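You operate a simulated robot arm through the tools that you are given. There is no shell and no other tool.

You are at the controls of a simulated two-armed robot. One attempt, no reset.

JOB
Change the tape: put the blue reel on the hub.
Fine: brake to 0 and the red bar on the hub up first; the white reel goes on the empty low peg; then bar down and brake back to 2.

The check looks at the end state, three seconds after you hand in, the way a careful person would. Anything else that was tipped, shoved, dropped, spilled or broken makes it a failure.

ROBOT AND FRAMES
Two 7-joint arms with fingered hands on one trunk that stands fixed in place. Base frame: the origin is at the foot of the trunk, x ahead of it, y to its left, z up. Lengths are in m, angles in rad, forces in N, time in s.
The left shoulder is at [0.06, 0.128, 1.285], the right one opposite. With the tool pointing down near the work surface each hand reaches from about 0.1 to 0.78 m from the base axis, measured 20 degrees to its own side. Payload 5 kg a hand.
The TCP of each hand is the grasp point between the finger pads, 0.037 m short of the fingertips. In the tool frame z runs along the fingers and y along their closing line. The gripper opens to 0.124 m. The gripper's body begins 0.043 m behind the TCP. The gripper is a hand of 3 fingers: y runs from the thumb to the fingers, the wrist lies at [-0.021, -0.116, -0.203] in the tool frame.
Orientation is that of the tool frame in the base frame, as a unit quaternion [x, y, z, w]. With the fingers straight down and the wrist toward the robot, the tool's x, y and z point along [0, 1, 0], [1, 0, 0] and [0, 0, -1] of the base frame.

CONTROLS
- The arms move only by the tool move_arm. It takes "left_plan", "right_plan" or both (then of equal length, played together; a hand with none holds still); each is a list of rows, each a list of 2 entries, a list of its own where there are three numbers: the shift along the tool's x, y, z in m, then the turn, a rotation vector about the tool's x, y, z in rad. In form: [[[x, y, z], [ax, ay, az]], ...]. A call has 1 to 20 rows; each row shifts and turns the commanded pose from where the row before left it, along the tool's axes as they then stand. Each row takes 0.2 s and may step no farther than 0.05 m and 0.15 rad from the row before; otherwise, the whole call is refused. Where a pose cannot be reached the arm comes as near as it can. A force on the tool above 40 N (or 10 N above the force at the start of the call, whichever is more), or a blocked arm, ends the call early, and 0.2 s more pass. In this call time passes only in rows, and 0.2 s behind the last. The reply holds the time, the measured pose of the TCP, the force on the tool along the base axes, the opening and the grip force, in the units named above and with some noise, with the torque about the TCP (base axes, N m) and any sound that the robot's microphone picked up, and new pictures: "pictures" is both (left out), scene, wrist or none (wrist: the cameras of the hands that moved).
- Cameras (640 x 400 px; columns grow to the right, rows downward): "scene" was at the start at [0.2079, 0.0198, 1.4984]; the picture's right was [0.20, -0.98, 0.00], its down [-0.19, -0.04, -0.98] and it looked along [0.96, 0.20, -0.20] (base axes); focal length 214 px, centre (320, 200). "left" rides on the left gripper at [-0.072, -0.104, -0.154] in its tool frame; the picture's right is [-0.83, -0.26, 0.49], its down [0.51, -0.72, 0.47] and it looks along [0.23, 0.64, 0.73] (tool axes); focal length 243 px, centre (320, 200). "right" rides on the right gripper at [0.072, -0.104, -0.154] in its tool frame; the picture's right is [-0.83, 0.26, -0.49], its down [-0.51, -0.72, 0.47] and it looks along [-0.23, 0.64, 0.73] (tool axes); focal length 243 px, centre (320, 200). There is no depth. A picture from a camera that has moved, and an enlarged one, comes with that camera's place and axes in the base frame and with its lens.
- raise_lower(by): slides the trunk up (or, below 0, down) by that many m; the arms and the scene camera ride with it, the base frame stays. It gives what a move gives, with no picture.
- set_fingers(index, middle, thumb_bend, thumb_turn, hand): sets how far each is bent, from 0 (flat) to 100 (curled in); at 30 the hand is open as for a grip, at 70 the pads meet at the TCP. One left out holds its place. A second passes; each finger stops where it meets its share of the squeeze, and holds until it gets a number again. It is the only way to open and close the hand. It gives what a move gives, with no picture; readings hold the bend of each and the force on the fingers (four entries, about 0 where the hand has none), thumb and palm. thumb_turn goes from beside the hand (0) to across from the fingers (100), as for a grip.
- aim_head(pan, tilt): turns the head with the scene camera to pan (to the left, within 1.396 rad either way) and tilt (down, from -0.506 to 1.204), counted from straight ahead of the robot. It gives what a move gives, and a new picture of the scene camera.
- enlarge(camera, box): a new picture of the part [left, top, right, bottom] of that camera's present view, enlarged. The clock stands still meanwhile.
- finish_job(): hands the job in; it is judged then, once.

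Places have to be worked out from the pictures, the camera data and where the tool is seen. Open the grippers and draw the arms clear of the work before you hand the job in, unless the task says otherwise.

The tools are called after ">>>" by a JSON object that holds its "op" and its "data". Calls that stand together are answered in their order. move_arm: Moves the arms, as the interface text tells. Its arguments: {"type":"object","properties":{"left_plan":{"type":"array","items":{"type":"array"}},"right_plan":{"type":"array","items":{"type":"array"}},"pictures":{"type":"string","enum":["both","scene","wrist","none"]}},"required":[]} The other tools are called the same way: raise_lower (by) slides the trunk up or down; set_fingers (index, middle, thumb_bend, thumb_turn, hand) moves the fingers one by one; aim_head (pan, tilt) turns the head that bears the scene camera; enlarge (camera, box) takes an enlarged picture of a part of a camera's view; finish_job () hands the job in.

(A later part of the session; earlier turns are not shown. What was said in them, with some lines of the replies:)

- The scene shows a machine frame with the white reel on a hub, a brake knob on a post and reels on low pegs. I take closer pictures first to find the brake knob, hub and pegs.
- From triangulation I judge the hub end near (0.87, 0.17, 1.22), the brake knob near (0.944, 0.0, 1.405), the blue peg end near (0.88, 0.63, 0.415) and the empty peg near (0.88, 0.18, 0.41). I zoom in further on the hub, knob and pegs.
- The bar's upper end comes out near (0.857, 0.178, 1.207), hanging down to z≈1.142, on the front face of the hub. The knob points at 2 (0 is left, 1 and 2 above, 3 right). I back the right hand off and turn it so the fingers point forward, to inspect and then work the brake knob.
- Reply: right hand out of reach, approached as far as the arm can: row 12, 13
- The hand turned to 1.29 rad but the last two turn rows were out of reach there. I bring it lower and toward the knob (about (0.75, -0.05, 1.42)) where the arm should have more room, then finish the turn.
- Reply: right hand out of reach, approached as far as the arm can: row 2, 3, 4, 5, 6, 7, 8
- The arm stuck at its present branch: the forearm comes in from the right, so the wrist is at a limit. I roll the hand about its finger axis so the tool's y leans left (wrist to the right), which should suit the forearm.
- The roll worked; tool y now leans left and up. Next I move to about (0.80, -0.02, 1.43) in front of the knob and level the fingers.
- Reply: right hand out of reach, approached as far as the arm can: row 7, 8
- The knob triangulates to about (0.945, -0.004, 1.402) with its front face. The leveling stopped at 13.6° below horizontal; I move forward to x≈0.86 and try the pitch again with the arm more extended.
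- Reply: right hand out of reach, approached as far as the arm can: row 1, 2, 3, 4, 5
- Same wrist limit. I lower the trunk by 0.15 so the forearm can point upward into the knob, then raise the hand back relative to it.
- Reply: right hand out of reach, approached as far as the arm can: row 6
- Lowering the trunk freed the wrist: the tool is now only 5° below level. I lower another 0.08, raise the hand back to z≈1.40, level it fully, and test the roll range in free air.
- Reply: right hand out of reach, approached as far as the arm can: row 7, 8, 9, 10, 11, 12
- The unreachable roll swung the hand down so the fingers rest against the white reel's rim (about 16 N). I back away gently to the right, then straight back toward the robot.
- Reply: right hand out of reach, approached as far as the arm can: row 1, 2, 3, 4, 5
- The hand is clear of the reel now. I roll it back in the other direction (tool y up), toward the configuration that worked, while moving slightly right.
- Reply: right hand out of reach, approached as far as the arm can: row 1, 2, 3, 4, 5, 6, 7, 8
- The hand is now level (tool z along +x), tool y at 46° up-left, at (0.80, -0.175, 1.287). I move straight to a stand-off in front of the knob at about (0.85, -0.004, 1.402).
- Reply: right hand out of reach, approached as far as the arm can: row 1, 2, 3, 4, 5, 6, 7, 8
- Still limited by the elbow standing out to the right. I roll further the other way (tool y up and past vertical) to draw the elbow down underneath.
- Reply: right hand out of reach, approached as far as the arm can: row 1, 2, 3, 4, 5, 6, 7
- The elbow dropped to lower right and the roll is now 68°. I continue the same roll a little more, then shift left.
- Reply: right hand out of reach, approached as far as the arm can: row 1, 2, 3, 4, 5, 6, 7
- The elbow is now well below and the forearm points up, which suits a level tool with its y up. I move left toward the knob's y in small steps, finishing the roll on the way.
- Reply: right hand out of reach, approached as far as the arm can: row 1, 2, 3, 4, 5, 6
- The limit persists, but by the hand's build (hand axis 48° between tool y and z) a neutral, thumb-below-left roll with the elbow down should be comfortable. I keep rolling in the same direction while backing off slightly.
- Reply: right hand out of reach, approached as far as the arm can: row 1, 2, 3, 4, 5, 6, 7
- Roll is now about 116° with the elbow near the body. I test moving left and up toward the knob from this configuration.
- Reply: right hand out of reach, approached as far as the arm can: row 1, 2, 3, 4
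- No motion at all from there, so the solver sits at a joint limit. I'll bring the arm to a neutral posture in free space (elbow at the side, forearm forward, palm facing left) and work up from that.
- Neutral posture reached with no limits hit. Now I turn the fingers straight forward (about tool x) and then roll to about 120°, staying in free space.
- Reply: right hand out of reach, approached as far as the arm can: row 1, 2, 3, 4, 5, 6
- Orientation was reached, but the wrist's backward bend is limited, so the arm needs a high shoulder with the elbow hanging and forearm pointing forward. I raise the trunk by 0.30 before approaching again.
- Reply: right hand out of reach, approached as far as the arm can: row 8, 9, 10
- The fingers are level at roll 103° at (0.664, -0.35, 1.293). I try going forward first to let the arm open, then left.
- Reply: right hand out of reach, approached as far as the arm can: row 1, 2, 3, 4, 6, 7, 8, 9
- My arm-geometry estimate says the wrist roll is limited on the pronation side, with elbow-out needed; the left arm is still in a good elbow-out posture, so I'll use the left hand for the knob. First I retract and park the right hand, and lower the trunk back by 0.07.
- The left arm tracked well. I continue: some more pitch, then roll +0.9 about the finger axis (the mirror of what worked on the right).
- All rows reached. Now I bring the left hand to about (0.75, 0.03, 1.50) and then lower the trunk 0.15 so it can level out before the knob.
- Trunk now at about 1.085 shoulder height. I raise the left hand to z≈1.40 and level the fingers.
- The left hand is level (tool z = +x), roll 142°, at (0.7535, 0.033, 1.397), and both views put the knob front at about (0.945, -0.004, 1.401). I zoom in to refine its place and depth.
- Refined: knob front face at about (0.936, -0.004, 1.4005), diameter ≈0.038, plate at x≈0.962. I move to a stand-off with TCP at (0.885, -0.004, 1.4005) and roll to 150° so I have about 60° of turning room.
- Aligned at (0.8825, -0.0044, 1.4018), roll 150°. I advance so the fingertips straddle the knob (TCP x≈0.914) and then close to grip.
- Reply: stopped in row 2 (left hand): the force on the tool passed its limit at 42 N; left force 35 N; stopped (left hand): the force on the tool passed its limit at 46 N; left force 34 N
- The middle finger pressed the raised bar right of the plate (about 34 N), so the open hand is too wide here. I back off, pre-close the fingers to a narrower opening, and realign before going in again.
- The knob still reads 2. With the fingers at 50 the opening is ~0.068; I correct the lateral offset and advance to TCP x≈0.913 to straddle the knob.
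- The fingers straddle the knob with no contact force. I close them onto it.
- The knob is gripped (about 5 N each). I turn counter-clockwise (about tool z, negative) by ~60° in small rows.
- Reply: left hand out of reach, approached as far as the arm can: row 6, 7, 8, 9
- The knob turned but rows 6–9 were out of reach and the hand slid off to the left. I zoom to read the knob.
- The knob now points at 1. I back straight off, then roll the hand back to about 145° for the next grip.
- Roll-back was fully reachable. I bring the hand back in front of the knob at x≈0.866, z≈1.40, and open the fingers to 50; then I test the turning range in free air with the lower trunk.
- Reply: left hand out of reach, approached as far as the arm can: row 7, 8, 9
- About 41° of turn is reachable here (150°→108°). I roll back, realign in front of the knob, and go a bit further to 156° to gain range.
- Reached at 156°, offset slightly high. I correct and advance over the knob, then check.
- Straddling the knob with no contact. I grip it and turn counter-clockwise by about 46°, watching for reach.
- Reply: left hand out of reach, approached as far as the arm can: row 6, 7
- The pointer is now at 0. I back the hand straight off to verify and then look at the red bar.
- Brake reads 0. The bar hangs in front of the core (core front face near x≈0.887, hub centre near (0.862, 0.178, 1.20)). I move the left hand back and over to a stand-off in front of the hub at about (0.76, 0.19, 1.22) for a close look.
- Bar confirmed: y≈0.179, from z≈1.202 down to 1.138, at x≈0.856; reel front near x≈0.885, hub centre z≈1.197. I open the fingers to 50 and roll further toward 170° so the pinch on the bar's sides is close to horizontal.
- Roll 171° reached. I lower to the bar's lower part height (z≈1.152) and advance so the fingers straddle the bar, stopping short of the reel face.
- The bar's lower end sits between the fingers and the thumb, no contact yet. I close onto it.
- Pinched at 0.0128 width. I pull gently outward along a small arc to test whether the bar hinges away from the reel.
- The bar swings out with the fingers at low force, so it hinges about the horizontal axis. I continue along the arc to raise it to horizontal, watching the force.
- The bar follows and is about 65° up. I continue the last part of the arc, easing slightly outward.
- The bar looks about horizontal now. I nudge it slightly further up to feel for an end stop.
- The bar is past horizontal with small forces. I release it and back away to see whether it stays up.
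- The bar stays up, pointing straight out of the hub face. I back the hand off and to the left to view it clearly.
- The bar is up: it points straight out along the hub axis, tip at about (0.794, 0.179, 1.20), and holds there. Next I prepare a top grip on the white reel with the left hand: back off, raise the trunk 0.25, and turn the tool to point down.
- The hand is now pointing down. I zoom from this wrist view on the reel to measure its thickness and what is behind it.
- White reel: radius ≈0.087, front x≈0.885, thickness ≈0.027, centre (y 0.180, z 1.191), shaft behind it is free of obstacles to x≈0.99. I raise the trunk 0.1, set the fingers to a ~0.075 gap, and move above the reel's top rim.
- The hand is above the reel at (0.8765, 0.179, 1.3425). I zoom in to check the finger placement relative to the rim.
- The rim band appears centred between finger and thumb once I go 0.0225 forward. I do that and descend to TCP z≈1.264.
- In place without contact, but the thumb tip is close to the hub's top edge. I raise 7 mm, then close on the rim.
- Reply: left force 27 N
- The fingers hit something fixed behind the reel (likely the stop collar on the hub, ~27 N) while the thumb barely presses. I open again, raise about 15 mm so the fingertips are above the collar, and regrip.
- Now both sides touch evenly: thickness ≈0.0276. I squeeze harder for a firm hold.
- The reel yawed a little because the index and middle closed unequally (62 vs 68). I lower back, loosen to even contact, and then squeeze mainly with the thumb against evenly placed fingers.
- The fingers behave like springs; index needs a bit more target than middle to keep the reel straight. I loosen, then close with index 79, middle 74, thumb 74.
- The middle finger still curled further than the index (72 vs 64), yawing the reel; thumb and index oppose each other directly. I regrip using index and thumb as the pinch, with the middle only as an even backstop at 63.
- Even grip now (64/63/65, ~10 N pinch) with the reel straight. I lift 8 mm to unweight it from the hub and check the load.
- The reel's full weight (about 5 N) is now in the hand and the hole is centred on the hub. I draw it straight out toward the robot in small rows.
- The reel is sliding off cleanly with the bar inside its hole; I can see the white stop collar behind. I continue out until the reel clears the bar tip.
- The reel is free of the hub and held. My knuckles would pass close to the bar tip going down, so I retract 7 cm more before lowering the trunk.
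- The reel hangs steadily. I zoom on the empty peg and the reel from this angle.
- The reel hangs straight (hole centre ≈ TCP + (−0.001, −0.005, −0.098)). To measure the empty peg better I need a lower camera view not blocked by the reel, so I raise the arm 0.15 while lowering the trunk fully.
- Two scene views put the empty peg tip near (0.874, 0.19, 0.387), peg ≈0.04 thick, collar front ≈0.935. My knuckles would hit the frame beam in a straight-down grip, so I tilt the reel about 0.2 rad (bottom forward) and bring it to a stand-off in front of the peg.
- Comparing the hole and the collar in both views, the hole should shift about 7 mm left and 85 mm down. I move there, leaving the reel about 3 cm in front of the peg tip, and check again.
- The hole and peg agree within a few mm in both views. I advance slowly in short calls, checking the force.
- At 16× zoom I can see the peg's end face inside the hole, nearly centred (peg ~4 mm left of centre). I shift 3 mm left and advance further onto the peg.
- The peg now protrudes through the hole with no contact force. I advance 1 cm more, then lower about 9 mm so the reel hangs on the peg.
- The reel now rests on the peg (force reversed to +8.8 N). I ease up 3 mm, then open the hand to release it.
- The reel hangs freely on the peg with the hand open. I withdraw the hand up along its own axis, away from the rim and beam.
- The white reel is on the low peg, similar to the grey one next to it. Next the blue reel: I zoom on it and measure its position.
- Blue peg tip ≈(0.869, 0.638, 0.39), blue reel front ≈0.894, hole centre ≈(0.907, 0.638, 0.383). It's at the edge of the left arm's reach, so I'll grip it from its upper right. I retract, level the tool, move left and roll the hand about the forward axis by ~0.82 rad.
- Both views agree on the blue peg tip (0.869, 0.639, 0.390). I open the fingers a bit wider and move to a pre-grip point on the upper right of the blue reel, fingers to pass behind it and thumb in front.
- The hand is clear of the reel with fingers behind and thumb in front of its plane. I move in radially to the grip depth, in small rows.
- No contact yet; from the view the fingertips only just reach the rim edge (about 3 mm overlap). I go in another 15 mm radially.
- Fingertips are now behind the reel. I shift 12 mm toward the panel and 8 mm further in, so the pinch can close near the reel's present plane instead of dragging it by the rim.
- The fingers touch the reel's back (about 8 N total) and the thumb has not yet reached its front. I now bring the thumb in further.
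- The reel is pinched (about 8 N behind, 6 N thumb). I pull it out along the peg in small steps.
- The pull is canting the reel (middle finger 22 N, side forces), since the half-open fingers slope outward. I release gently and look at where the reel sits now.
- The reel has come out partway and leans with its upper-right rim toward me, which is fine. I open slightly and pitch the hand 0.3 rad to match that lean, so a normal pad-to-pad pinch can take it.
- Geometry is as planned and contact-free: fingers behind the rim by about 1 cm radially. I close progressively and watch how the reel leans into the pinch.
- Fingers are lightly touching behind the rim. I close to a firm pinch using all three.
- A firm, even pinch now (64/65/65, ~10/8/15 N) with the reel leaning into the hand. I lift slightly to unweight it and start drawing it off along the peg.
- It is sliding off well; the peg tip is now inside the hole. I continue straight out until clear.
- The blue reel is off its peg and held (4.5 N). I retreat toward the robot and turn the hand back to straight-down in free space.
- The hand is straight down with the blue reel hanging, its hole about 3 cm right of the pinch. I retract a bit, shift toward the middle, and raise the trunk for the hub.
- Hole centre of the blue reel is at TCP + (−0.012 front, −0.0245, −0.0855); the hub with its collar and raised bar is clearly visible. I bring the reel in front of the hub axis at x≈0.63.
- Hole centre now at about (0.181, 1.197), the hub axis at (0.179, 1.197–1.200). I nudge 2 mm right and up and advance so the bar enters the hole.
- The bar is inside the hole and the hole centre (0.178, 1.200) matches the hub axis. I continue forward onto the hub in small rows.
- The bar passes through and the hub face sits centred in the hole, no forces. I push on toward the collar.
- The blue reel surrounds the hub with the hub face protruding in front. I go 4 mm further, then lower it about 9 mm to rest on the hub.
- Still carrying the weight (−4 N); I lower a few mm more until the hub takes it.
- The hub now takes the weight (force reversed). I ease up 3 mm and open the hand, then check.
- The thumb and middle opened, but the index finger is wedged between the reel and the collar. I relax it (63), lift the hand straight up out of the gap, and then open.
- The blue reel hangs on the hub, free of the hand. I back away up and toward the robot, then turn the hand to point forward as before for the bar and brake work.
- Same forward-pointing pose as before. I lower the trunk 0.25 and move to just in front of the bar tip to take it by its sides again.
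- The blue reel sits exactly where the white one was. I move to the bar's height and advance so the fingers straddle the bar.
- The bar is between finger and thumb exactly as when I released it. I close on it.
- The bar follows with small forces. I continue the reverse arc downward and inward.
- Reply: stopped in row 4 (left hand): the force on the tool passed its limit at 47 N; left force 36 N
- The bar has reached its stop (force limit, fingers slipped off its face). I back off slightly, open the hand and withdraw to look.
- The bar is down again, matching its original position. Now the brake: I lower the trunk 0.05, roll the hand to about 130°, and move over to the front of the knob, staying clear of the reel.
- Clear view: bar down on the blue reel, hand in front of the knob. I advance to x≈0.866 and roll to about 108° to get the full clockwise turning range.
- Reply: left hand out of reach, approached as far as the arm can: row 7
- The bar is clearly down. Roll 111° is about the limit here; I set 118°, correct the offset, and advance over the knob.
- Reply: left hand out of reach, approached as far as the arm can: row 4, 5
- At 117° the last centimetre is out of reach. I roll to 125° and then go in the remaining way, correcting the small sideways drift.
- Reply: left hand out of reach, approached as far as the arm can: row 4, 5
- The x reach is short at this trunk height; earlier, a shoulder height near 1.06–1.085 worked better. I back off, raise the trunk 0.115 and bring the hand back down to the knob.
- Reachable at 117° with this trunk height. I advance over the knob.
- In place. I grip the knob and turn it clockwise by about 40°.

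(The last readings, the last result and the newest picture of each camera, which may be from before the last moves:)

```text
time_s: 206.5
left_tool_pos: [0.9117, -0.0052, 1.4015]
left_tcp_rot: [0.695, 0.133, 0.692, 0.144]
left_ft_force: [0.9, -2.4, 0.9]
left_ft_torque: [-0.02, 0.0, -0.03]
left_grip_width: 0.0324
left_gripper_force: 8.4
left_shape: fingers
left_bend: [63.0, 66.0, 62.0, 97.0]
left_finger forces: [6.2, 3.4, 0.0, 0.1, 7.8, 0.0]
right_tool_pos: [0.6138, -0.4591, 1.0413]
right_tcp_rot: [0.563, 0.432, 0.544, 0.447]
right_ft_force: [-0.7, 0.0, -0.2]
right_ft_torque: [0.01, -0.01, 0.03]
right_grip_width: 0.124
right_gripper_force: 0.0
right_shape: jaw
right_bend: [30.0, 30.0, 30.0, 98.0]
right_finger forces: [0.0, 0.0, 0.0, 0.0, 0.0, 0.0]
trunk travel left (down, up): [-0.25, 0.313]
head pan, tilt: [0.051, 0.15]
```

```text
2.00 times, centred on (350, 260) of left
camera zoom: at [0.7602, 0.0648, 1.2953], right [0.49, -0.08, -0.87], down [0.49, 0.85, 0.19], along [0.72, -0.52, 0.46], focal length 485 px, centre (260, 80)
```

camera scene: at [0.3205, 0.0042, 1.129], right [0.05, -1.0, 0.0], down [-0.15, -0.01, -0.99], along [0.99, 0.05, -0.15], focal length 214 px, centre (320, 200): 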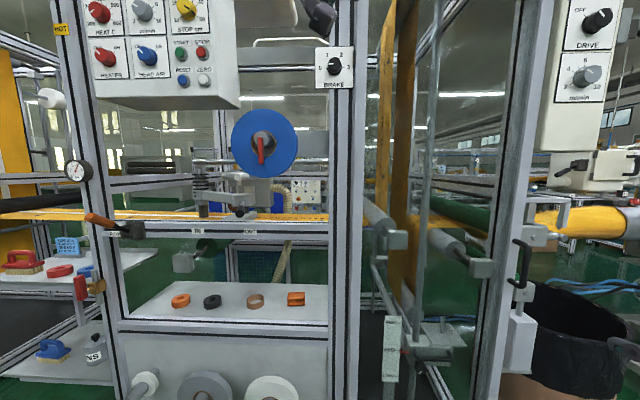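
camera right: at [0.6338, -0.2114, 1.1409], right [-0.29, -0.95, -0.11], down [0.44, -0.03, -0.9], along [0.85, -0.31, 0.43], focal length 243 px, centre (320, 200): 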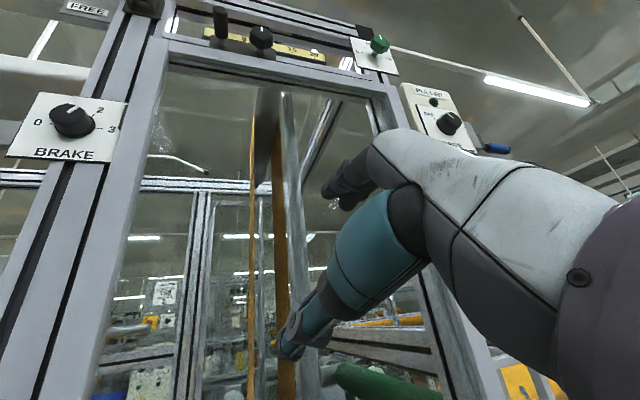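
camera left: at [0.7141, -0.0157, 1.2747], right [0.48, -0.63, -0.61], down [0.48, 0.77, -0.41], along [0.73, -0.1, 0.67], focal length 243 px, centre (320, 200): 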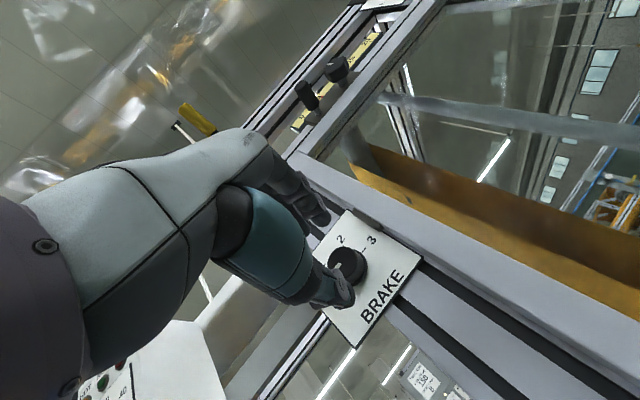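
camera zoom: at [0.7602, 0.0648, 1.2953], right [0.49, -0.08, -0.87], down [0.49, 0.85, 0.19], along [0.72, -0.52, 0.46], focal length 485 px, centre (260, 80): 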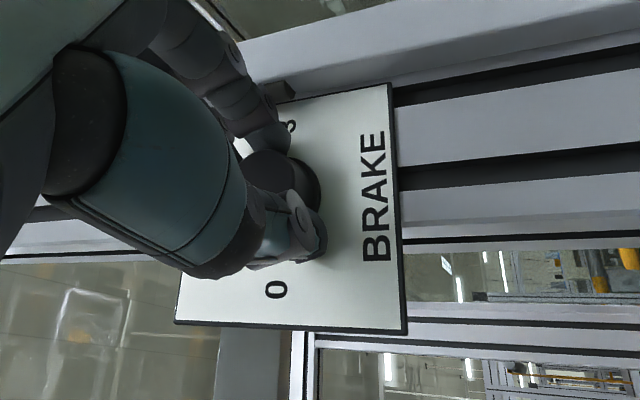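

All rows reached (turned ~40°) and still gripping. I try 10° more.

>>> {"op": "move_arm", "data": {"left_plan": [[[0, 0, 0], [0, 0, 0.09]], [[0, 0, 0], [0, 0, 0.09]]], "pictures": "none"}}

>>> {"op": "set_fingers", "data": {"hand": "left", "index": 50, "middle": 50, "thumb_bend": 50}}

>>> {"op": "move_arm", "data": {"left_plan": [[[0, 0, -0.025], [0, 0, 0]], [[0, 0, -0.025], [0, 0, 0]]], "pictures": "none"}}

>>> {"op": "enlarge", "data": {"camera": "left", "box": [260, 160, 440, 360]}}

>>> {"op": "enlarge", "data": {"camera": "scene", "box": [290, 70, 380, 150]}}

```text
time_s: 207.1
left_tool_pos: [0.913, -0.006, 1.4017]
left_tcp_rot: [0.706, 0.068, 0.701, 0.082]
left_ft_force: [-0.6, -1.3, -0.4]
left_ft_torque: [-0.05, 0.04, -0.02]
left_grip_width: 0.0319
left_gripper_force: 9.0
left_shape: fingers
left_bend: [63.0, 66.0, 63.0, 96.0]
left_finger forces: [6.4, 3.3, 0.0, 0.0, 8.1, 0.0]
right_tool_pos: [0.6126, -0.4582, 1.0429]
right_tcp_rot: [0.563, 0.432, 0.544, 0.447]
right_ft_force: [0.6, -0.4, -0.1]
right_ft_torque: [0.01, -0.03, 0.03]
right_grip_width: 0.1244
right_gripper_force: 0.0
right_shape: jaw
right_bend: [30.0, 30.0, 30.0, 98.0]
right_finger forces: [0.0, 0.1, 0.1, 0.0, 0.0, 0.0]
trunk travel left (down, up): [-0.25, 0.313]
head pan, tilt: [0.051, 0.15]
```

```text
time_s: 208.1
left_tool_pos: [0.9119, -0.0046, 1.4013]
left_tcp_rot: [0.705, 0.07, 0.701, 0.082]
left_ft_force: [0.8, -1.0, -0.3]
left_ft_torque: [0.04, 0.03, 0.0]
left_grip_width: 0.0671
left_gripper_force: 0.0
left_shape: fingers
left_bend: [50.0, 50.0, 50.0, 97.0]
left_finger forces: [0.1, 0.0, 0.0, 0.0, 0.0, 0.1]
right_tool_pos: [0.6137, -0.4571, 1.0414]
right_tcp_rot: [0.562, 0.433, 0.545, 0.447]
right_ft_force: [-0.4, 0.3, -0.5]
right_ft_torque: [0.03, 0.02, -0.01]
right_grip_width: 0.1243
right_gripper_force: 0.0
right_shape: jaw
right_bend: [30.0, 30.0, 30.0, 98.0]
right_finger forces: [0.0, 0.1, 0.0, 0.1, 0.1, 0.0]
trunk travel left (down, up): [-0.25, 0.313]
head pan, tilt: [0.051, 0.15]
```

```text
time_s: 208.7
left_tool_pos: [0.8619, -0.0049, 1.4014]
left_tcp_rot: [0.704, 0.07, 0.702, 0.082]
left_ft_force: [-0.1, -0.5, 0.3]
left_ft_torque: [0.01, 0.05, 0.01]
left_grip_width: 0.0673
left_gripper_force: 0.1
left_shape: fingers
left_bend: [50.0, 50.0, 50.0, 97.0]
left_finger forces: [0.0, 0.1, 0.1, 0.0, 0.0, 0.1]
right_tool_pos: [0.6145, -0.4585, 1.0419]
right_tcp_rot: [0.563, 0.433, 0.544, 0.448]
right_ft_force: [0.8, -0.4, 0.1]
right_ft_torque: [-0.02, 0.0, -0.01]
right_grip_width: 0.1242
right_gripper_force: 0.1
right_shape: jaw
right_bend: [30.0, 30.0, 30.0, 98.0]
right_finger forces: [0.0, 0.0, 0.1, 0.0, 0.0, 0.1]
trunk travel left (down, up): [-0.25, 0.313]
head pan, tilt: [0.051, 0.15]
```

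```text
2.00 times, centred on (350, 260) of left
camera zoom: at [0.7095, 0.0829, 1.3094], right [0.49, 0.07, -0.87], down [0.49, 0.81, 0.34], along [0.72, -0.59, 0.36], focal length 485 px, centre (260, 80)
```

zoom: 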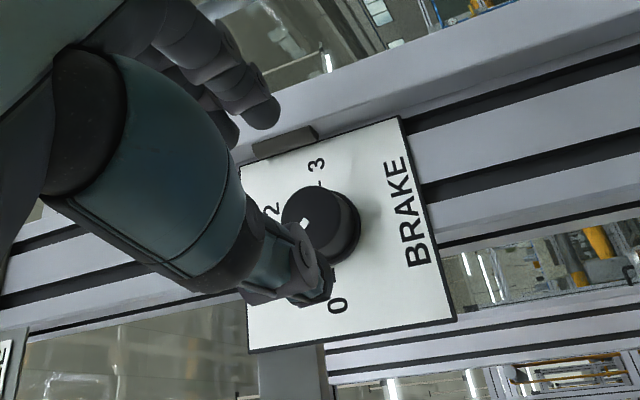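

```text
5.00 times, centred on (335, 110) of scene
camera zoom: at [0.2781, 0.0055, 1.2626], right [0.05, -1.0, 0.0], down [-0.15, -0.01, -0.99], along [0.99, 0.05, -0.15], focal length 1072 px, centre (245, 650)
```

zoom: 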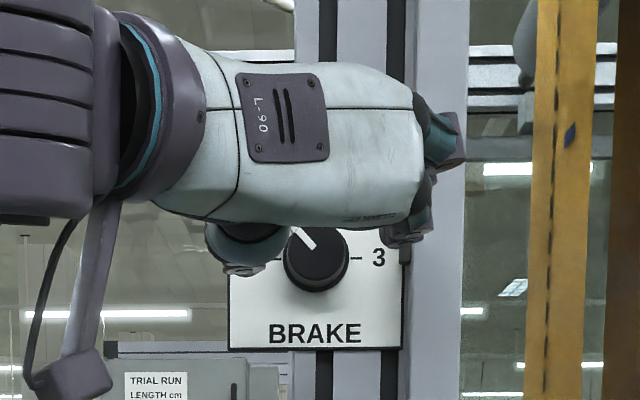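

The pointer is near 1 now (turned ~50°). I roll the hand back to 117° in front of the knob for the next turn.

>>> {"op": "move_arm", "data": {"left_plan": [[[0, 0, 0], [0, 0, -0.148]], [[0, 0, 0], [0, 0, -0.148]], [[0, 0, 0], [0, 0, -0.148]], [[0, 0, 0], [0, 0, -0.148]], [[0, 0, 0], [0, 0, -0.148]], [[0, 0, 0], [0, 0, -0.148]]], "pictures": "none"}}

>>> {"op": "enlarge", "data": {"camera": "left", "box": [260, 160, 440, 360]}}

>>> {"op": "enlarge", "data": {"camera": "scene", "box": [290, 70, 380, 150]}}

```text
time_s: 210.1
left_tool_pos: [0.8637, -0.0071, 1.4011]
left_tcp_rot: [0.605, 0.367, 0.598, 0.375]
left_ft_force: [-0.1, 0.1, -1.2]
left_ft_torque: [-0.01, -0.03, 0.04]
left_grip_width: 0.0672
left_gripper_force: 0.1
left_shape: fingers
left_bend: [50.0, 50.0, 50.0, 97.0]
left_finger forces: [0.1, 0.0, 0.0, 0.0, 0.0, 0.1]
right_tool_pos: [0.6142, -0.4584, 1.0415]
right_tcp_rot: [0.563, 0.432, 0.544, 0.447]
right_ft_force: [-1.0, 0.9, 0.4]
right_ft_torque: [-0.02, 0.01, 0.0]
right_grip_width: 0.124
right_gripper_force: 0.0
right_shape: jaw
right_bend: [30.0, 30.0, 30.0, 98.0]
right_finger forces: [0.0, 0.0, 0.0, 0.0, 0.0, 0.0]
trunk travel left (down, up): [-0.25, 0.313]
head pan, tilt: [0.051, 0.15]
```

```text
2.00 times, centred on (350, 260) of left
camera zoom: at [0.7095, -0.0215, 1.2766], right [0.48, -0.63, -0.61], down [0.48, 0.77, -0.42], along [0.73, -0.09, 0.68], focal length 485 px, centre (260, 80)
```

zoom: 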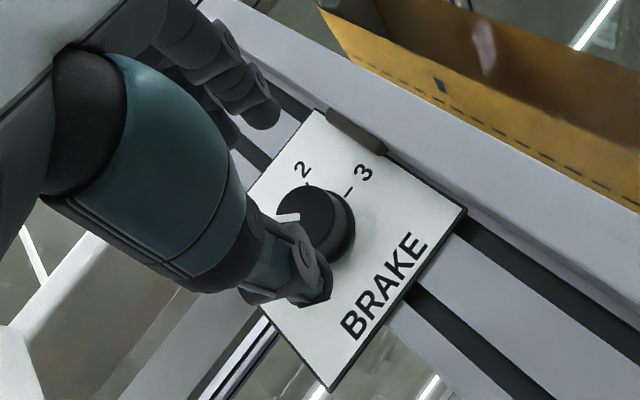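

```text
5.00 times, centred on (335, 110) of scene
camera zoom: at [0.2791, 0.0051, 1.2624], right [0.05, -1.0, 0.0], down [-0.15, -0.01, -0.99], along [0.99, 0.05, -0.15], focal length 1072 px, centre (245, 650)
```

zoom: 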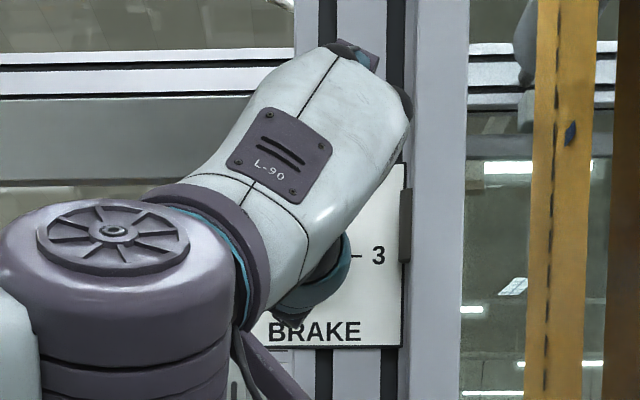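

>>> {"op": "move_arm", "data": {"left_plan": [[[0.0014, -0.001, 0.01], [0, 0, 0]], [[0.0014, -0.001, 0.014], [0, 0, 0]], [[0, 0, 0.013], [0, 0, 0]], [[0, 0, 0.013], [0, 0, 0]]], "pictures": "none"}}

>>> {"op": "set_fingers", "data": {"hand": "left", "index": 68, "middle": 68, "thumb_bend": 68}}

>>> {"op": "move_arm", "data": {"left_plan": [[[0, 0, 0], [0, 0, 0.12]], [[0, 0, 0], [0, 0, 0.12]], [[0, 0, 0], [0, 0, 0.12]], [[0, 0, 0], [0, 0, 0.12]], [[0, 0, 0], [0, 0, 0.12]], [[0, 0, 0], [0, 0, 0.12]], [[0, 0, 0], [0, 0, 0.12]]], "pictures": "none"}}

```text
time_s: 211.1
left_tool_pos: [0.9117, -0.0038, 1.3992]
left_tcp_rot: [0.606, 0.366, 0.598, 0.375]
left_ft_force: [-0.4, -0.2, -0.5]
left_ft_torque: [-0.01, 0.03, 0.0]
left_grip_width: 0.067
left_gripper_force: 0.0
left_shape: fingers
left_bend: [50.0, 50.0, 50.0, 97.0]
left_finger forces: [0.0, 0.1, 0.0, 0.0, 0.0, 0.0]
right_tool_pos: [0.6135, -0.4582, 1.0413]
right_tcp_rot: [0.563, 0.433, 0.543, 0.448]
right_ft_force: [-0.1, 0.6, -0.2]
right_ft_torque: [0.01, -0.01, -0.01]
right_grip_width: 0.124
right_gripper_force: 0.1
right_shape: jaw
right_bend: [30.0, 30.0, 30.0, 98.0]
right_finger forces: [0.0, 0.0, 0.1, 0.0, 0.1, 0.0]
trunk travel left (down, up): [-0.25, 0.313]
head pan, tilt: [0.051, 0.15]
```

```text
time_s: 212.1
left_tool_pos: [0.9116, -0.0031, 1.4011]
left_tcp_rot: [0.606, 0.366, 0.598, 0.375]
left_ft_force: [3.0, 0.1, 5.7]
left_ft_torque: [0.04, -0.2, -0.04]
left_grip_width: 0.0331
left_gripper_force: 9.4
left_shape: fingers
left_bend: [61.0, 65.0, 63.0, 97.0]
left_finger forces: [7.0, 4.2, 0.1, 0.0, 6.8, 0.0]
right_tool_pos: [0.614, -0.4566, 1.0426]
right_tcp_rot: [0.562, 0.433, 0.544, 0.447]
right_ft_force: [-0.6, 0.1, -0.3]
right_ft_torque: [0.0, 0.0, -0.01]
right_grip_width: 0.1241
right_gripper_force: 0.1
right_shape: jaw
right_bend: [30.0, 30.0, 30.0, 98.0]
right_finger forces: [0.0, 0.0, 0.1, 0.0, 0.1, 0.0]
trunk travel left (down, up): [-0.25, 0.313]
head pan, tilt: [0.051, 0.15]
```

```text
time_s: 213.7
left_tool_pos: [0.9117, -0.0027, 1.4025]
left_tcp_rot: [0.702, 0.087, 0.7, 0.099]
left_ft_force: [-0.9, -5.3, 3.9]
left_ft_torque: [-0.05, -0.13, -0.11]
left_grip_width: 0.0328
left_gripper_force: 10.1
left_shape: fingers
left_bend: [61.0, 66.0, 63.0, 97.0]
left_finger forces: [7.5, 5.4, 0.0, 0.1, 6.9, 0.0]
right_tool_pos: [0.6131, -0.4592, 1.0431]
right_tcp_rot: [0.562, 0.433, 0.545, 0.447]
right_ft_force: [0.3, -1.1, 0.6]
right_ft_torque: [-0.02, -0.02, 0.02]
right_grip_width: 0.1238
right_gripper_force: 0.1
right_shape: jaw
right_bend: [30.0, 30.0, 30.0, 98.0]
right_finger forces: [0.1, 0.1, 0.1, 0.0, 0.0, 0.1]
trunk travel left (down, up): [-0.25, 0.313]
head pan, tilt: [0.051, 0.15]
```

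The second turn of about 48° went through while gripping. I release, back off and read the knob.

>>> {"op": "set_fingers", "data": {"hand": "left", "index": 50, "middle": 50, "thumb_bend": 50}}

>>> {"op": "move_arm", "data": {"left_plan": [[[0, 0, -0.025], [0, 0, 0]], [[0, 0, -0.025], [0, 0, 0]], [[0, 0, -0.02], [0, 0, -0.14]], [[0, 0, 0], [0, 0, -0.14]], [[0, 0, 0], [0, 0, -0.14]], [[0, 0, 0], [0, 0, -0.14]], [[0, 0, 0], [0, 0, -0.14]]], "pictures": "wrist"}}

>>> {"op": "enlarge", "data": {"camera": "left", "box": [300, 190, 440, 330]}}

```text
time_s: 214.7
left_tool_pos: [0.9131, -0.003, 1.401]
left_tcp_rot: [0.703, 0.087, 0.699, 0.098]
left_ft_force: [-0.2, -0.1, 0.2]
left_ft_torque: [-0.03, 0.03, -0.01]
left_grip_width: 0.0669
left_gripper_force: 0.1
left_shape: fingers
left_bend: [50.0, 50.0, 50.0, 97.0]
left_finger forces: [0.0, 0.1, 0.0, 0.0, 0.1, 0.0]
right_tool_pos: [0.6131, -0.4588, 1.0413]
right_tcp_rot: [0.562, 0.434, 0.544, 0.447]
right_ft_force: [0.5, 0.1, 0.8]
right_ft_torque: [-0.01, -0.03, 0.02]
right_grip_width: 0.1239
right_gripper_force: 0.0
right_shape: jaw
right_bend: [30.0, 30.0, 30.0, 98.0]
right_finger forces: [0.1, 0.0, 0.1, 0.0, 0.0, 0.0]
trunk travel left (down, up): [-0.25, 0.313]
head pan, tilt: [0.051, 0.15]
```

```text
time_s: 216.3
left_tool_pos: [0.8426, -0.0004, 1.4007]
left_tcp_rot: [0.629, 0.324, 0.623, 0.333]
left_ft_force: [0.1, 0.0, -0.1]
left_ft_torque: [0.01, -0.02, 0.03]
left_grip_width: 0.067
left_gripper_force: 0.1
left_shape: fingers
left_bend: [50.0, 50.0, 50.0, 97.0]
left_finger forces: [0.0, 0.0, 0.0, 0.0, 0.0, 0.0]
right_tool_pos: [0.6135, -0.4576, 1.0414]
right_tcp_rot: [0.564, 0.432, 0.544, 0.447]
right_ft_force: [0.0, -0.1, 0.1]
right_ft_torque: [-0.02, -0.01, -0.01]
right_grip_width: 0.1237
right_gripper_force: 0.0
right_shape: jaw
right_bend: [30.0, 30.0, 30.0, 98.0]
right_finger forces: [0.0, 0.0, 0.1, 0.0, 0.0, 0.0]
trunk travel left (down, up): [-0.25, 0.313]
head pan, tilt: [0.051, 0.15]
camera left: at [0.6894, 0.0011, 1.275], right [0.48, -0.54, -0.69], down [0.48, 0.82, -0.31], along [0.73, -0.19, 0.66], focal length 243 px, centre (320, 200)
```

left: 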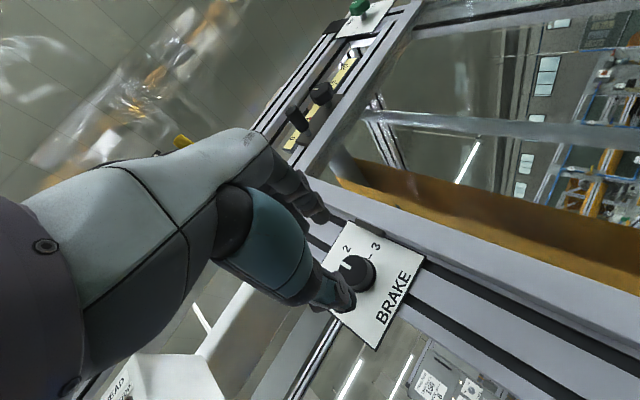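

```text
2.86 times, centred on (370, 260) of left
camera zoom: at [0.6894, 0.0011, 1.275], right [0.48, -0.54, -0.69], down [0.48, 0.82, -0.31], along [0.73, -0.19, 0.66], focal length 693 px, centre (177, 29)
```

zoom: 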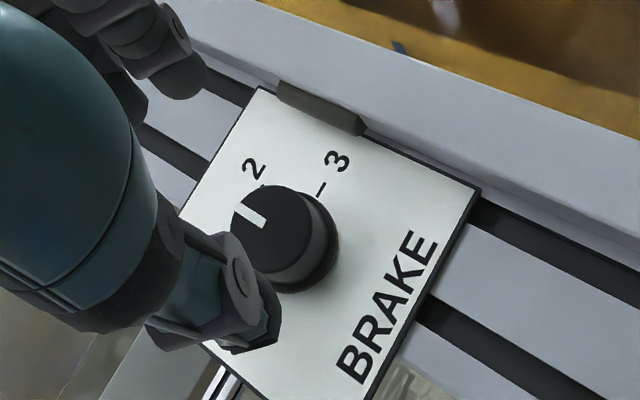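

The pointer looks between 1 and 2. I move the hand aside to read it properly with the head camera.

>>> {"op": "move_arm", "data": {"left_plan": [[[0, -0.04, -0.02], [0, 0, 0]], [[0, -0.04, -0.02], [0, 0, 0]], [[0, -0.04, 0], [0, 0, 0]]], "pictures": "none"}}

>>> {"op": "enlarge", "data": {"camera": "scene", "box": [300, 80, 370, 150]}}

>>> {"op": "enlarge", "data": {"camera": "scene", "box": [220, 130, 310, 220]}}

```text
time_s: 217.1
left_tool_pos: [0.8047, 0.0704, 1.3024]
left_tcp_rot: [0.63, 0.323, 0.622, 0.333]
left_ft_force: [-0.3, -0.7, -0.3]
left_ft_torque: [0.0, -0.02, -0.04]
left_grip_width: 0.0676
left_gripper_force: 0.1
left_shape: fingers
left_bend: [50.0, 50.0, 50.0, 97.0]
left_finger forces: [0.0, 0.1, 0.0, 0.1, 0.0, 0.1]
right_tool_pos: [0.6133, -0.4576, 1.043]
right_tcp_rot: [0.563, 0.432, 0.544, 0.447]
right_ft_force: [0.1, -0.3, 0.0]
right_ft_torque: [-0.04, 0.02, -0.05]
right_grip_width: 0.1241
right_gripper_force: 0.2
right_shape: jaw
right_bend: [30.0, 30.0, 30.0, 98.0]
right_finger forces: [0.0, 0.0, 0.0, 0.0, 0.1, 0.0]
trunk travel left (down, up): [-0.25, 0.313]
head pan, tilt: [0.051, 0.15]
```

```text
5.71 times, centred on (335, 115) of scene
camera zoom: at [0.2793, 0.0069, 1.2623], right [0.05, -1.0, 0.0], down [-0.15, -0.01, -0.99], along [0.99, 0.05, -0.15], focal length 1226 px, centre (234, 686)
```

zoom: 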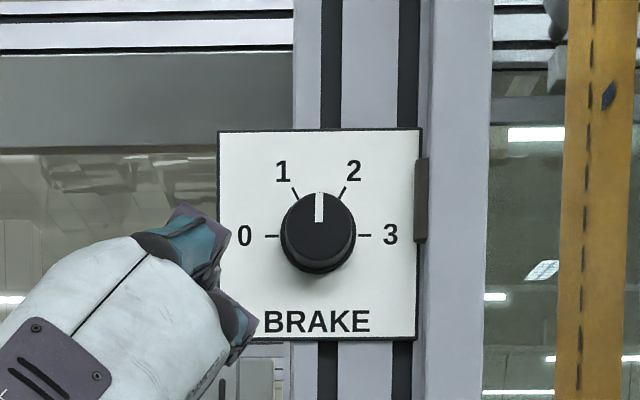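

```text
4.44 times, centred on (265, 175) of scene
camera zoom: at [0.2793, 0.0069, 1.2623], right [0.05, -1.0, 0.0], down [-0.15, -0.01, -0.99], along [0.99, 0.05, -0.15], focal length 953 px, centre (564, 311)
```

zoom: 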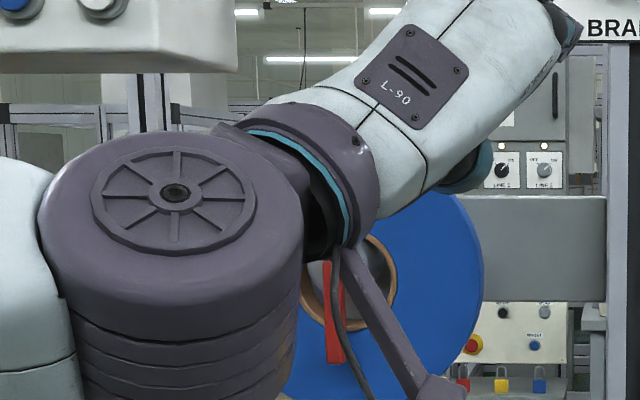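

The pointer is exactly midway between 1 and 2, so it needs about 30° more clockwise. I return to the knob (roll ~126°) and line up again.

>>> {"op": "move_arm", "data": {"left_plan": [[[0, 0.04, 0], [0, 0, 0]], [[0, 0.04, 0.02], [0, 0, 0]], [[0, 0.04, 0.02], [0, 0, 0]], [[-0.0014, 0.001, 0.015], [0, 0, 0]], [[-0.0014, 0.001, 0.019], [0, 0, 0]], [[0, 0, 0.018], [0, 0, 0]], [[0, 0, 0.018], [0, 0, 0]]], "pictures": "none"}}

>>> {"op": "enlarge", "data": {"camera": "left", "box": [260, 160, 440, 360]}}

```text
time_s: 218.7
left_tool_pos: [0.9132, -0.0044, 1.3993]
left_tcp_rot: [0.63, 0.324, 0.623, 0.331]
left_ft_force: [0.3, -0.7, -1.3]
left_ft_torque: [-0.01, -0.02, -0.03]
left_grip_width: 0.0675
left_gripper_force: 0.2
left_shape: fingers
left_bend: [50.0, 50.0, 50.0, 97.0]
left_finger forces: [0.0, 0.0, 0.1, 0.0, 0.0, 0.0]
right_tool_pos: [0.6147, -0.4576, 1.0412]
right_tcp_rot: [0.563, 0.434, 0.543, 0.447]
right_ft_force: [0.6, -0.6, 0.2]
right_ft_torque: [0.01, -0.02, 0.01]
right_grip_width: 0.1239
right_gripper_force: 0.1
right_shape: jaw
right_bend: [30.0, 30.0, 30.0, 98.0]
right_finger forces: [0.0, 0.0, 0.0, 0.0, 0.0, 0.1]
trunk travel left (down, up): [-0.25, 0.313]
head pan, tilt: [0.051, 0.15]
```

```text
2.00 times, centred on (350, 260) of left
camera zoom: at [0.7607, -0.003, 1.2739], right [0.48, -0.54, -0.69], down [0.48, 0.82, -0.31], along [0.73, -0.19, 0.66], focal length 485 px, centre (260, 80)
```

zoom: 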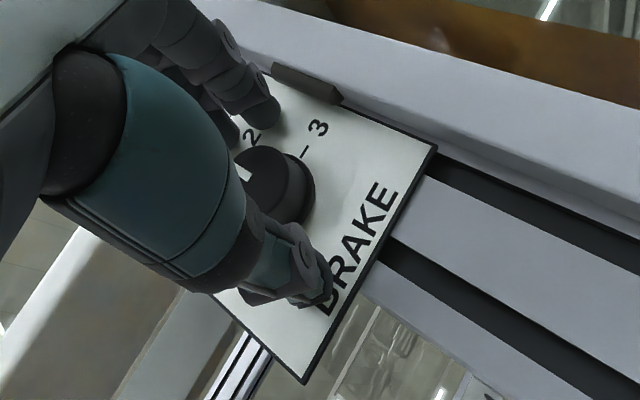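

In place without contact. I grip and turn about 32° clockwise, then release and check.

>>> {"op": "set_fingers", "data": {"hand": "left", "index": 68, "middle": 68, "thumb_bend": 68}}

>>> {"op": "move_arm", "data": {"left_plan": [[[0, 0, 0], [0, 0, 0.114]], [[0, 0, 0], [0, 0, 0.114]], [[0, 0, 0], [0, 0, 0.114]], [[0, 0, 0], [0, 0, 0.114]], [[0, 0, 0], [0, 0, 0.114]]], "pictures": "none"}}

>>> {"op": "set_fingers", "data": {"hand": "left", "index": 50, "middle": 50, "thumb_bend": 50}}

>>> {"op": "move_arm", "data": {"left_plan": [[[0, 0, -0.025], [0, 0, 0]], [[0, 0, -0.025], [0, 0, 0]], [[0, 0, -0.02], [0, 0, -0.14]], [[0, 0, 0], [0, 0, -0.14]], [[0, 0, 0], [0, 0, -0.14]], [[0, 0, 0], [0, 0, -0.14]], [[0, -0.04, -0.02], [0, 0, 0]], [[0, -0.04, -0.02], [0, 0, 0]], [[0, -0.04, 0], [0, 0, 0]]], "pictures": "none"}}

>>> {"op": "enlarge", "data": {"camera": "scene", "box": [300, 80, 370, 150]}}

```text
time_s: 219.7
left_tool_pos: [0.9125, -0.0054, 1.4003]
left_tcp_rot: [0.629, 0.324, 0.623, 0.333]
left_ft_force: [2.6, -0.2, 3.7]
left_ft_torque: [0.03, -0.13, 0.01]
left_grip_width: 0.0321
left_gripper_force: 8.2
left_shape: fingers
left_bend: [63.0, 65.0, 62.0, 97.0]
left_finger forces: [5.4, 4.6, 0.1, 0.0, 7.0, 0.0]
right_tool_pos: [0.6139, -0.4581, 1.0417]
right_tcp_rot: [0.562, 0.433, 0.545, 0.447]
right_ft_force: [0.5, -0.7, -0.5]
right_ft_torque: [-0.01, 0.01, 0.03]
right_grip_width: 0.124
right_gripper_force: 0.0
right_shape: jaw
right_bend: [30.0, 30.0, 30.0, 98.0]
right_finger forces: [0.0, 0.0, 0.0, 0.1, 0.1, 0.0]
trunk travel left (down, up): [-0.25, 0.313]
head pan, tilt: [0.051, 0.15]
```

```text
time_s: 220.9
left_tool_pos: [0.912, -0.0056, 1.4009]
left_tcp_rot: [0.696, 0.132, 0.691, 0.144]
left_ft_force: [-1.0, -0.8, 1.1]
left_ft_torque: [-0.04, -0.04, 0.01]
left_grip_width: 0.0319
left_gripper_force: 8.7
left_shape: fingers
left_bend: [63.0, 66.0, 63.0, 96.0]
left_finger forces: [5.5, 4.1, 0.1, 0.0, 8.2, 0.1]
right_tool_pos: [0.6132, -0.4577, 1.043]
right_tcp_rot: [0.563, 0.433, 0.544, 0.447]
right_ft_force: [0.6, -0.8, -0.3]
right_ft_torque: [0.03, 0.01, 0.02]
right_grip_width: 0.1239
right_gripper_force: 0.1
right_shape: jaw
right_bend: [30.0, 30.0, 30.0, 98.0]
right_finger forces: [0.1, 0.0, 0.1, 0.1, 0.0, 0.1]
trunk travel left (down, up): [-0.25, 0.313]
head pan, tilt: [0.051, 0.15]
```

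```text
time_s: 221.9
left_tool_pos: [0.9124, -0.0052, 1.3996]
left_tcp_rot: [0.696, 0.133, 0.691, 0.144]
left_ft_force: [0.4, 0.2, 0.0]
left_ft_torque: [0.01, -0.01, 0.0]
left_grip_width: 0.0671
left_gripper_force: 0.1
left_shape: fingers
left_bend: [50.0, 50.0, 50.0, 97.0]
left_finger forces: [0.0, 0.0, 0.0, 0.1, 0.0, 0.0]
right_tool_pos: [0.6122, -0.457, 1.0438]
right_tcp_rot: [0.563, 0.433, 0.544, 0.447]
right_ft_force: [1.2, 0.6, 0.3]
right_ft_torque: [0.0, 0.01, 0.02]
right_grip_width: 0.1239
right_gripper_force: 0.1
right_shape: jaw
right_bend: [30.0, 30.0, 30.0, 98.0]
right_finger forces: [0.0, 0.0, 0.0, 0.0, 0.1, 0.0]
trunk travel left (down, up): [-0.25, 0.313]
head pan, tilt: [0.051, 0.15]
```

```text
time_s: 223.9
left_tool_pos: [0.8027, 0.0652, 1.2993]
left_tcp_rot: [0.631, 0.321, 0.625, 0.329]
left_ft_force: [-0.2, 1.2, -0.7]
left_ft_torque: [0.01, 0.0, -0.02]
left_grip_width: 0.0675
left_gripper_force: 0.0
left_shape: fingers
left_bend: [50.0, 50.0, 50.0, 97.0]
left_finger forces: [0.1, 0.0, 0.0, 0.0, 0.1, 0.1]
right_tool_pos: [0.6144, -0.4567, 1.0422]
right_tcp_rot: [0.562, 0.434, 0.544, 0.447]
right_ft_force: [0.8, -0.3, 0.7]
right_ft_torque: [0.03, 0.0, -0.06]
right_grip_width: 0.1243
right_gripper_force: 0.0
right_shape: jaw
right_bend: [30.0, 30.0, 30.0, 98.0]
right_finger forces: [0.0, 0.0, 0.0, 0.0, 0.0, 0.1]
trunk travel left (down, up): [-0.25, 0.313]
head pan, tilt: [0.051, 0.15]
```

```text
5.71 times, centred on (335, 115) of scene
camera zoom: at [0.2794, 0.007, 1.2623], right [0.05, -1.0, 0.0], down [-0.15, -0.01, -0.99], along [0.99, 0.05, -0.15], focal length 1226 px, centre (234, 686)
```

zoom: 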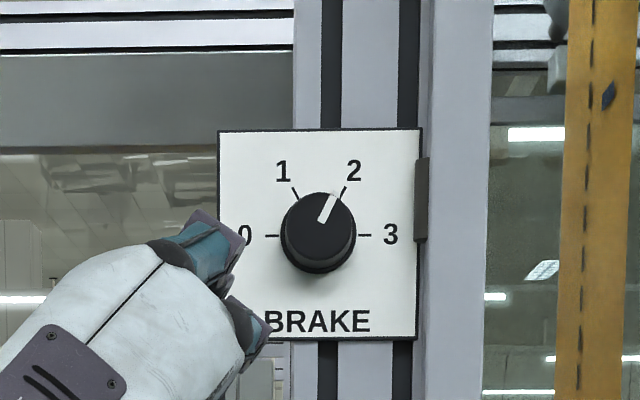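

>>> {"op": "enlarge", "data": {"camera": "scene", "box": [322, 96, 350, 124]}}

```text
14.29 times, centred on (336, 110) of scene
camera zoom: at [0.2794, 0.007, 1.2623], right [0.05, -1.0, 0.0], down [-0.15, -0.01, -0.99], along [0.99, 0.05, -0.15], focal length 3064 px, centre (91, 1486)
```

zoom: 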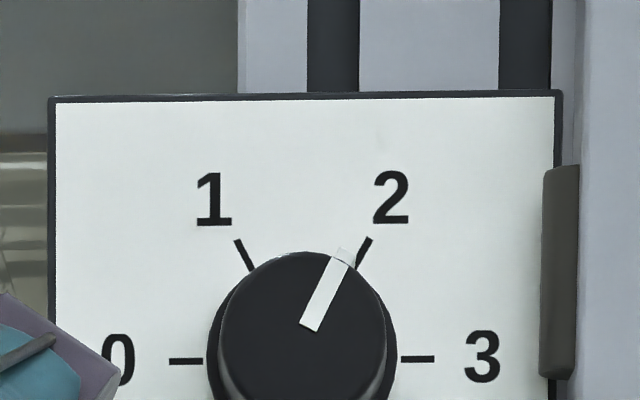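

The pointer lies parallel to the "2" tick (within about 2°), so the brake is at 2. I retract the left hand well back and open it, then inspect everything.

>>> {"op": "move_arm", "data": {"left_plan": [[[0, 0, -0.04], [0, 0, 0]], [[0, 0, -0.04], [0, 0, 0]], [[0, 0, -0.04], [0, 0, 0]], [[0, 0, -0.04], [0, 0, 0]], [[0, 0, -0.04], [0, 0, 0]], [[0.04, 0, -0.02], [0, 0, 0]], [[0.04, 0, -0.02], [0, 0, 0]], [[0.04, 0, 0], [0, 0, 0]], [[0.04, 0, 0], [0, 0, 0]]], "pictures": "none"}}

>>> {"op": "set_fingers", "data": {"hand": "left", "index": 30, "middle": 30, "thumb_bend": 30}}

>>> {"op": "aim_head", "data": {"pan": 0.15, "tilt": 0.3}}

```text
time_s: 225.9
left_tool_pos: [0.5831, 0.197, 1.4067]
left_tcp_rot: [0.631, 0.319, 0.625, 0.33]
left_ft_force: [-1.4, 0.6, 0.4]
left_ft_torque: [0.02, 0.0, 0.03]
left_grip_width: 0.0676
left_gripper_force: 0.0
left_shape: fingers
left_bend: [50.0, 50.0, 50.0, 97.0]
left_finger forces: [0.0, 0.0, 0.0, 0.0, 0.0, 0.0]
left hand out of reach, approached as far as the arm can: row 5, 6
right_tool_pos: [0.6124, -0.4575, 1.0426]
right_tcp_rot: [0.562, 0.432, 0.544, 0.448]
right_ft_force: [-0.2, 0.5, 0.1]
right_ft_torque: [0.01, -0.02, -0.01]
right_grip_width: 0.1241
right_gripper_force: 0.1
right_shape: jaw
right_bend: [30.0, 30.0, 30.0, 98.0]
right_finger forces: [0.1, 0.1, 0.1, 0.1, 0.0, 0.0]
trunk travel left (down, up): [-0.25, 0.313]
head pan, tilt: [0.051, 0.15]
```

```text
time_s: 226.9
left_tool_pos: [0.5846, 0.1951, 1.4059]
left_tcp_rot: [0.632, 0.32, 0.625, 0.329]
left_ft_force: [-0.1, 0.1, 0.3]
left_ft_torque: [-0.01, -0.02, -0.03]
left_grip_width: 0.1282
left_gripper_force: 0.1
left_shape: fingers
left_bend: [30.0, 30.0, 30.0, 97.0]
left_finger forces: [0.0, 0.0, 0.1, 0.1, 0.0, 0.1]
right_tool_pos: [0.6134, -0.4583, 1.0425]
right_tcp_rot: [0.563, 0.432, 0.544, 0.448]
right_ft_force: [0.7, 0.1, -0.7]
right_ft_torque: [0.02, -0.01, 0.02]
right_grip_width: 0.124
right_gripper_force: 0.1
right_shape: jaw
right_bend: [30.0, 30.0, 30.0, 98.0]
right_finger forces: [0.0, 0.0, 0.1, 0.1, 0.0, 0.0]
trunk travel left (down, up): [-0.25, 0.313]
head pan, tilt: [0.051, 0.15]
```

```text
time_s: 227.6
left_tool_pos: [0.5852, 0.1949, 1.4052]
left_tcp_rot: [0.632, 0.32, 0.625, 0.328]
left_ft_force: [0.3, 0.9, 1.0]
left_ft_torque: [0.0, -0.01, -0.02]
left_grip_width: 0.1282
left_gripper_force: 0.1
left_shape: fingers
left_bend: [30.0, 30.0, 30.0, 97.0]
left_finger forces: [0.0, 0.1, 0.0, 0.0, 0.1, 0.0]
right_tool_pos: [0.613, -0.4594, 1.0425]
right_tcp_rot: [0.562, 0.433, 0.544, 0.447]
right_ft_force: [-0.1, 0.1, 0.2]
right_ft_torque: [0.01, 0.03, 0.0]
right_grip_width: 0.1241
right_gripper_force: 0.0
right_shape: jaw
right_bend: [30.0, 30.0, 30.0, 98.0]
right_finger forces: [0.0, 0.0, 0.0, 0.0, 0.1, 0.0]
trunk travel left (down, up): [-0.25, 0.313]
head pan, tilt: [0.15, 0.3]
camera scene: at [0.2783, 0.0148, 1.2485], right [0.15, -0.99, 0.0], down [-0.29, -0.04, -0.96], along [0.94, 0.14, -0.3], focal length 214 px, centre (320, 200)
```

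scene: 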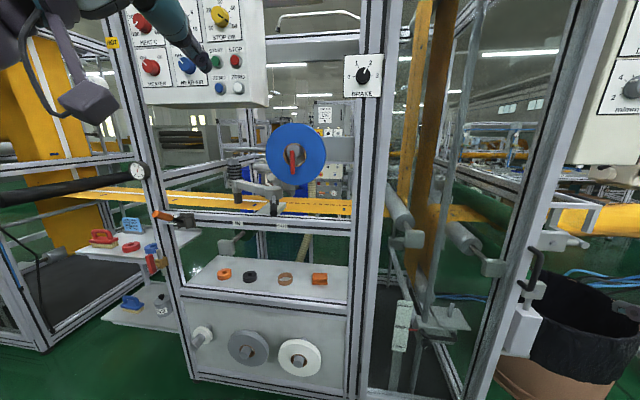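

>>> {"op": "enlarge", "data": {"camera": "scene", "box": [255, 110, 335, 200]}}

>>> {"op": "enlarge", "data": {"camera": "scene", "box": [335, 45, 395, 105]}}

>>> {"op": "enlarge", "data": {"camera": "scene", "box": [180, 250, 360, 390]}}

>>> {"op": "enlarge", "data": {"camera": "scene", "box": [70, 190, 250, 330]}}

```text
4.44 times, centred on (295, 155) of scene
camera zoom: at [0.2783, 0.0148, 1.2485], right [0.15, -0.99, 0.0], down [-0.29, -0.04, -0.96], along [0.94, 0.14, -0.3], focal length 953 px, centre (431, 400)
```

zoom: 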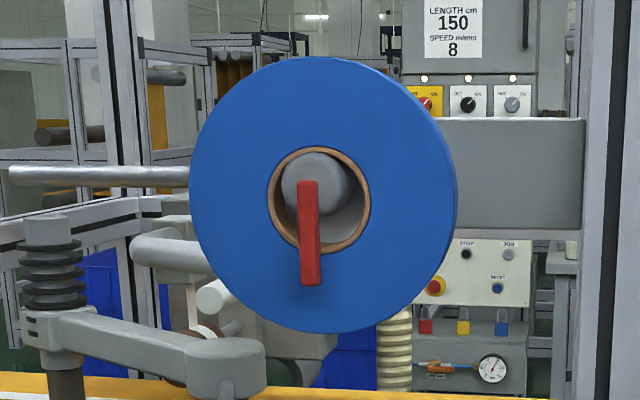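

```text
6.67 times, centred on (365, 75) of scene
camera zoom: at [0.2783, 0.0148, 1.2485], right [0.15, -0.99, 0.0], down [-0.29, -0.04, -0.96], along [0.94, 0.14, -0.3], focal length 1430 px, centre (20, 1033)
```

zoom: 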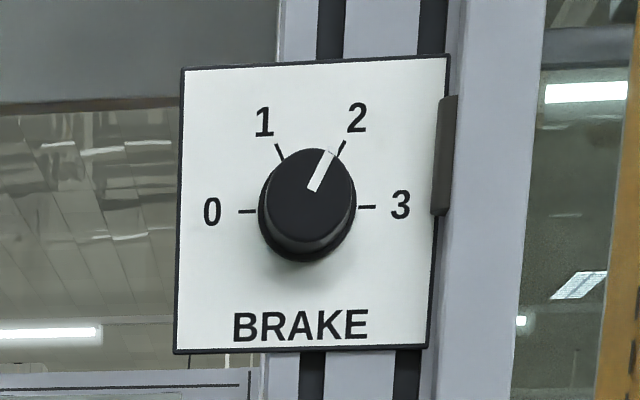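

```text
2.86 times, centred on (270, 320) of scene
camera zoom: at [0.2783, 0.0148, 1.2485], right [0.15, -0.99, 0.0], down [-0.29, -0.04, -0.96], along [0.94, 0.14, -0.3], focal length 613 px, centre (463, -143)
```

zoom: 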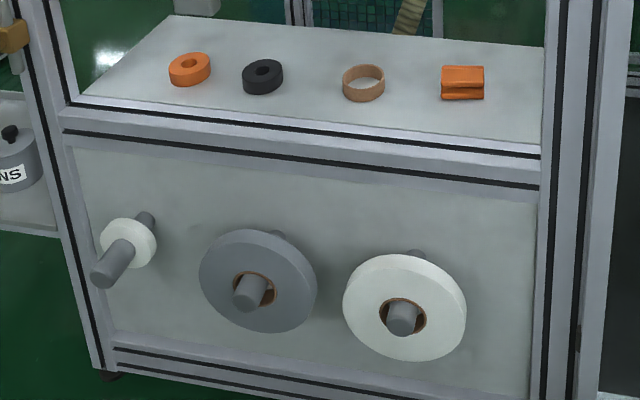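

```text
2.86 times, centred on (160, 260) of scene
camera zoom: at [0.2783, 0.0148, 1.2485], right [0.15, -0.99, 0.0], down [-0.29, -0.04, -0.96], along [0.94, 0.14, -0.3], focal length 613 px, centre (777, 29)
```

zoom: 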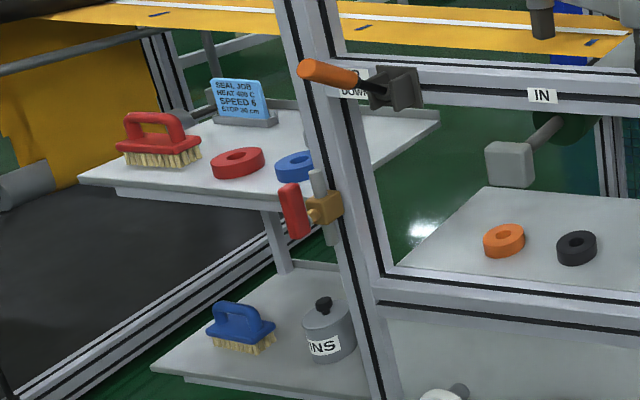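

Everything checks out: blue reel on the hub with the bar hanging vertically (top (0.857, 1.204), bottom (0.859, 1.140)), white reel on the formerly empty low peg, and the brake pointer on 2. Both hands are open and clear and nothing else has moved, so I hand the job in.

>>> {"op": "finish_job", "data": {}}

```text
The job is handed in.
```

The tape is changed and I've handed the job in. The result of the check hasn't come back.

- **Blue reel:** it is on the hub, in the same place the white one was.
- **Red bar:** it hangs straight down again in front of the blue reel.
- **White reel:** it is on the low peg that was empty, next to the grey one.
- **Brake:** I set it to 0 before lifting the bar, and it now points at 2, within about 2° of the mark.

While finding a reachable arm pose early on, the right hand drifted against the white reel's rim with about 16 N. I backed it off and the reel stayed on the hub. A left finger also pressed the raised bar beside the brake plate, peaking at about 46 N, before the first turn of the knob. In the last pictures nothing else looked tipped, moved or damaged. Both hands are open and clear of the machine.
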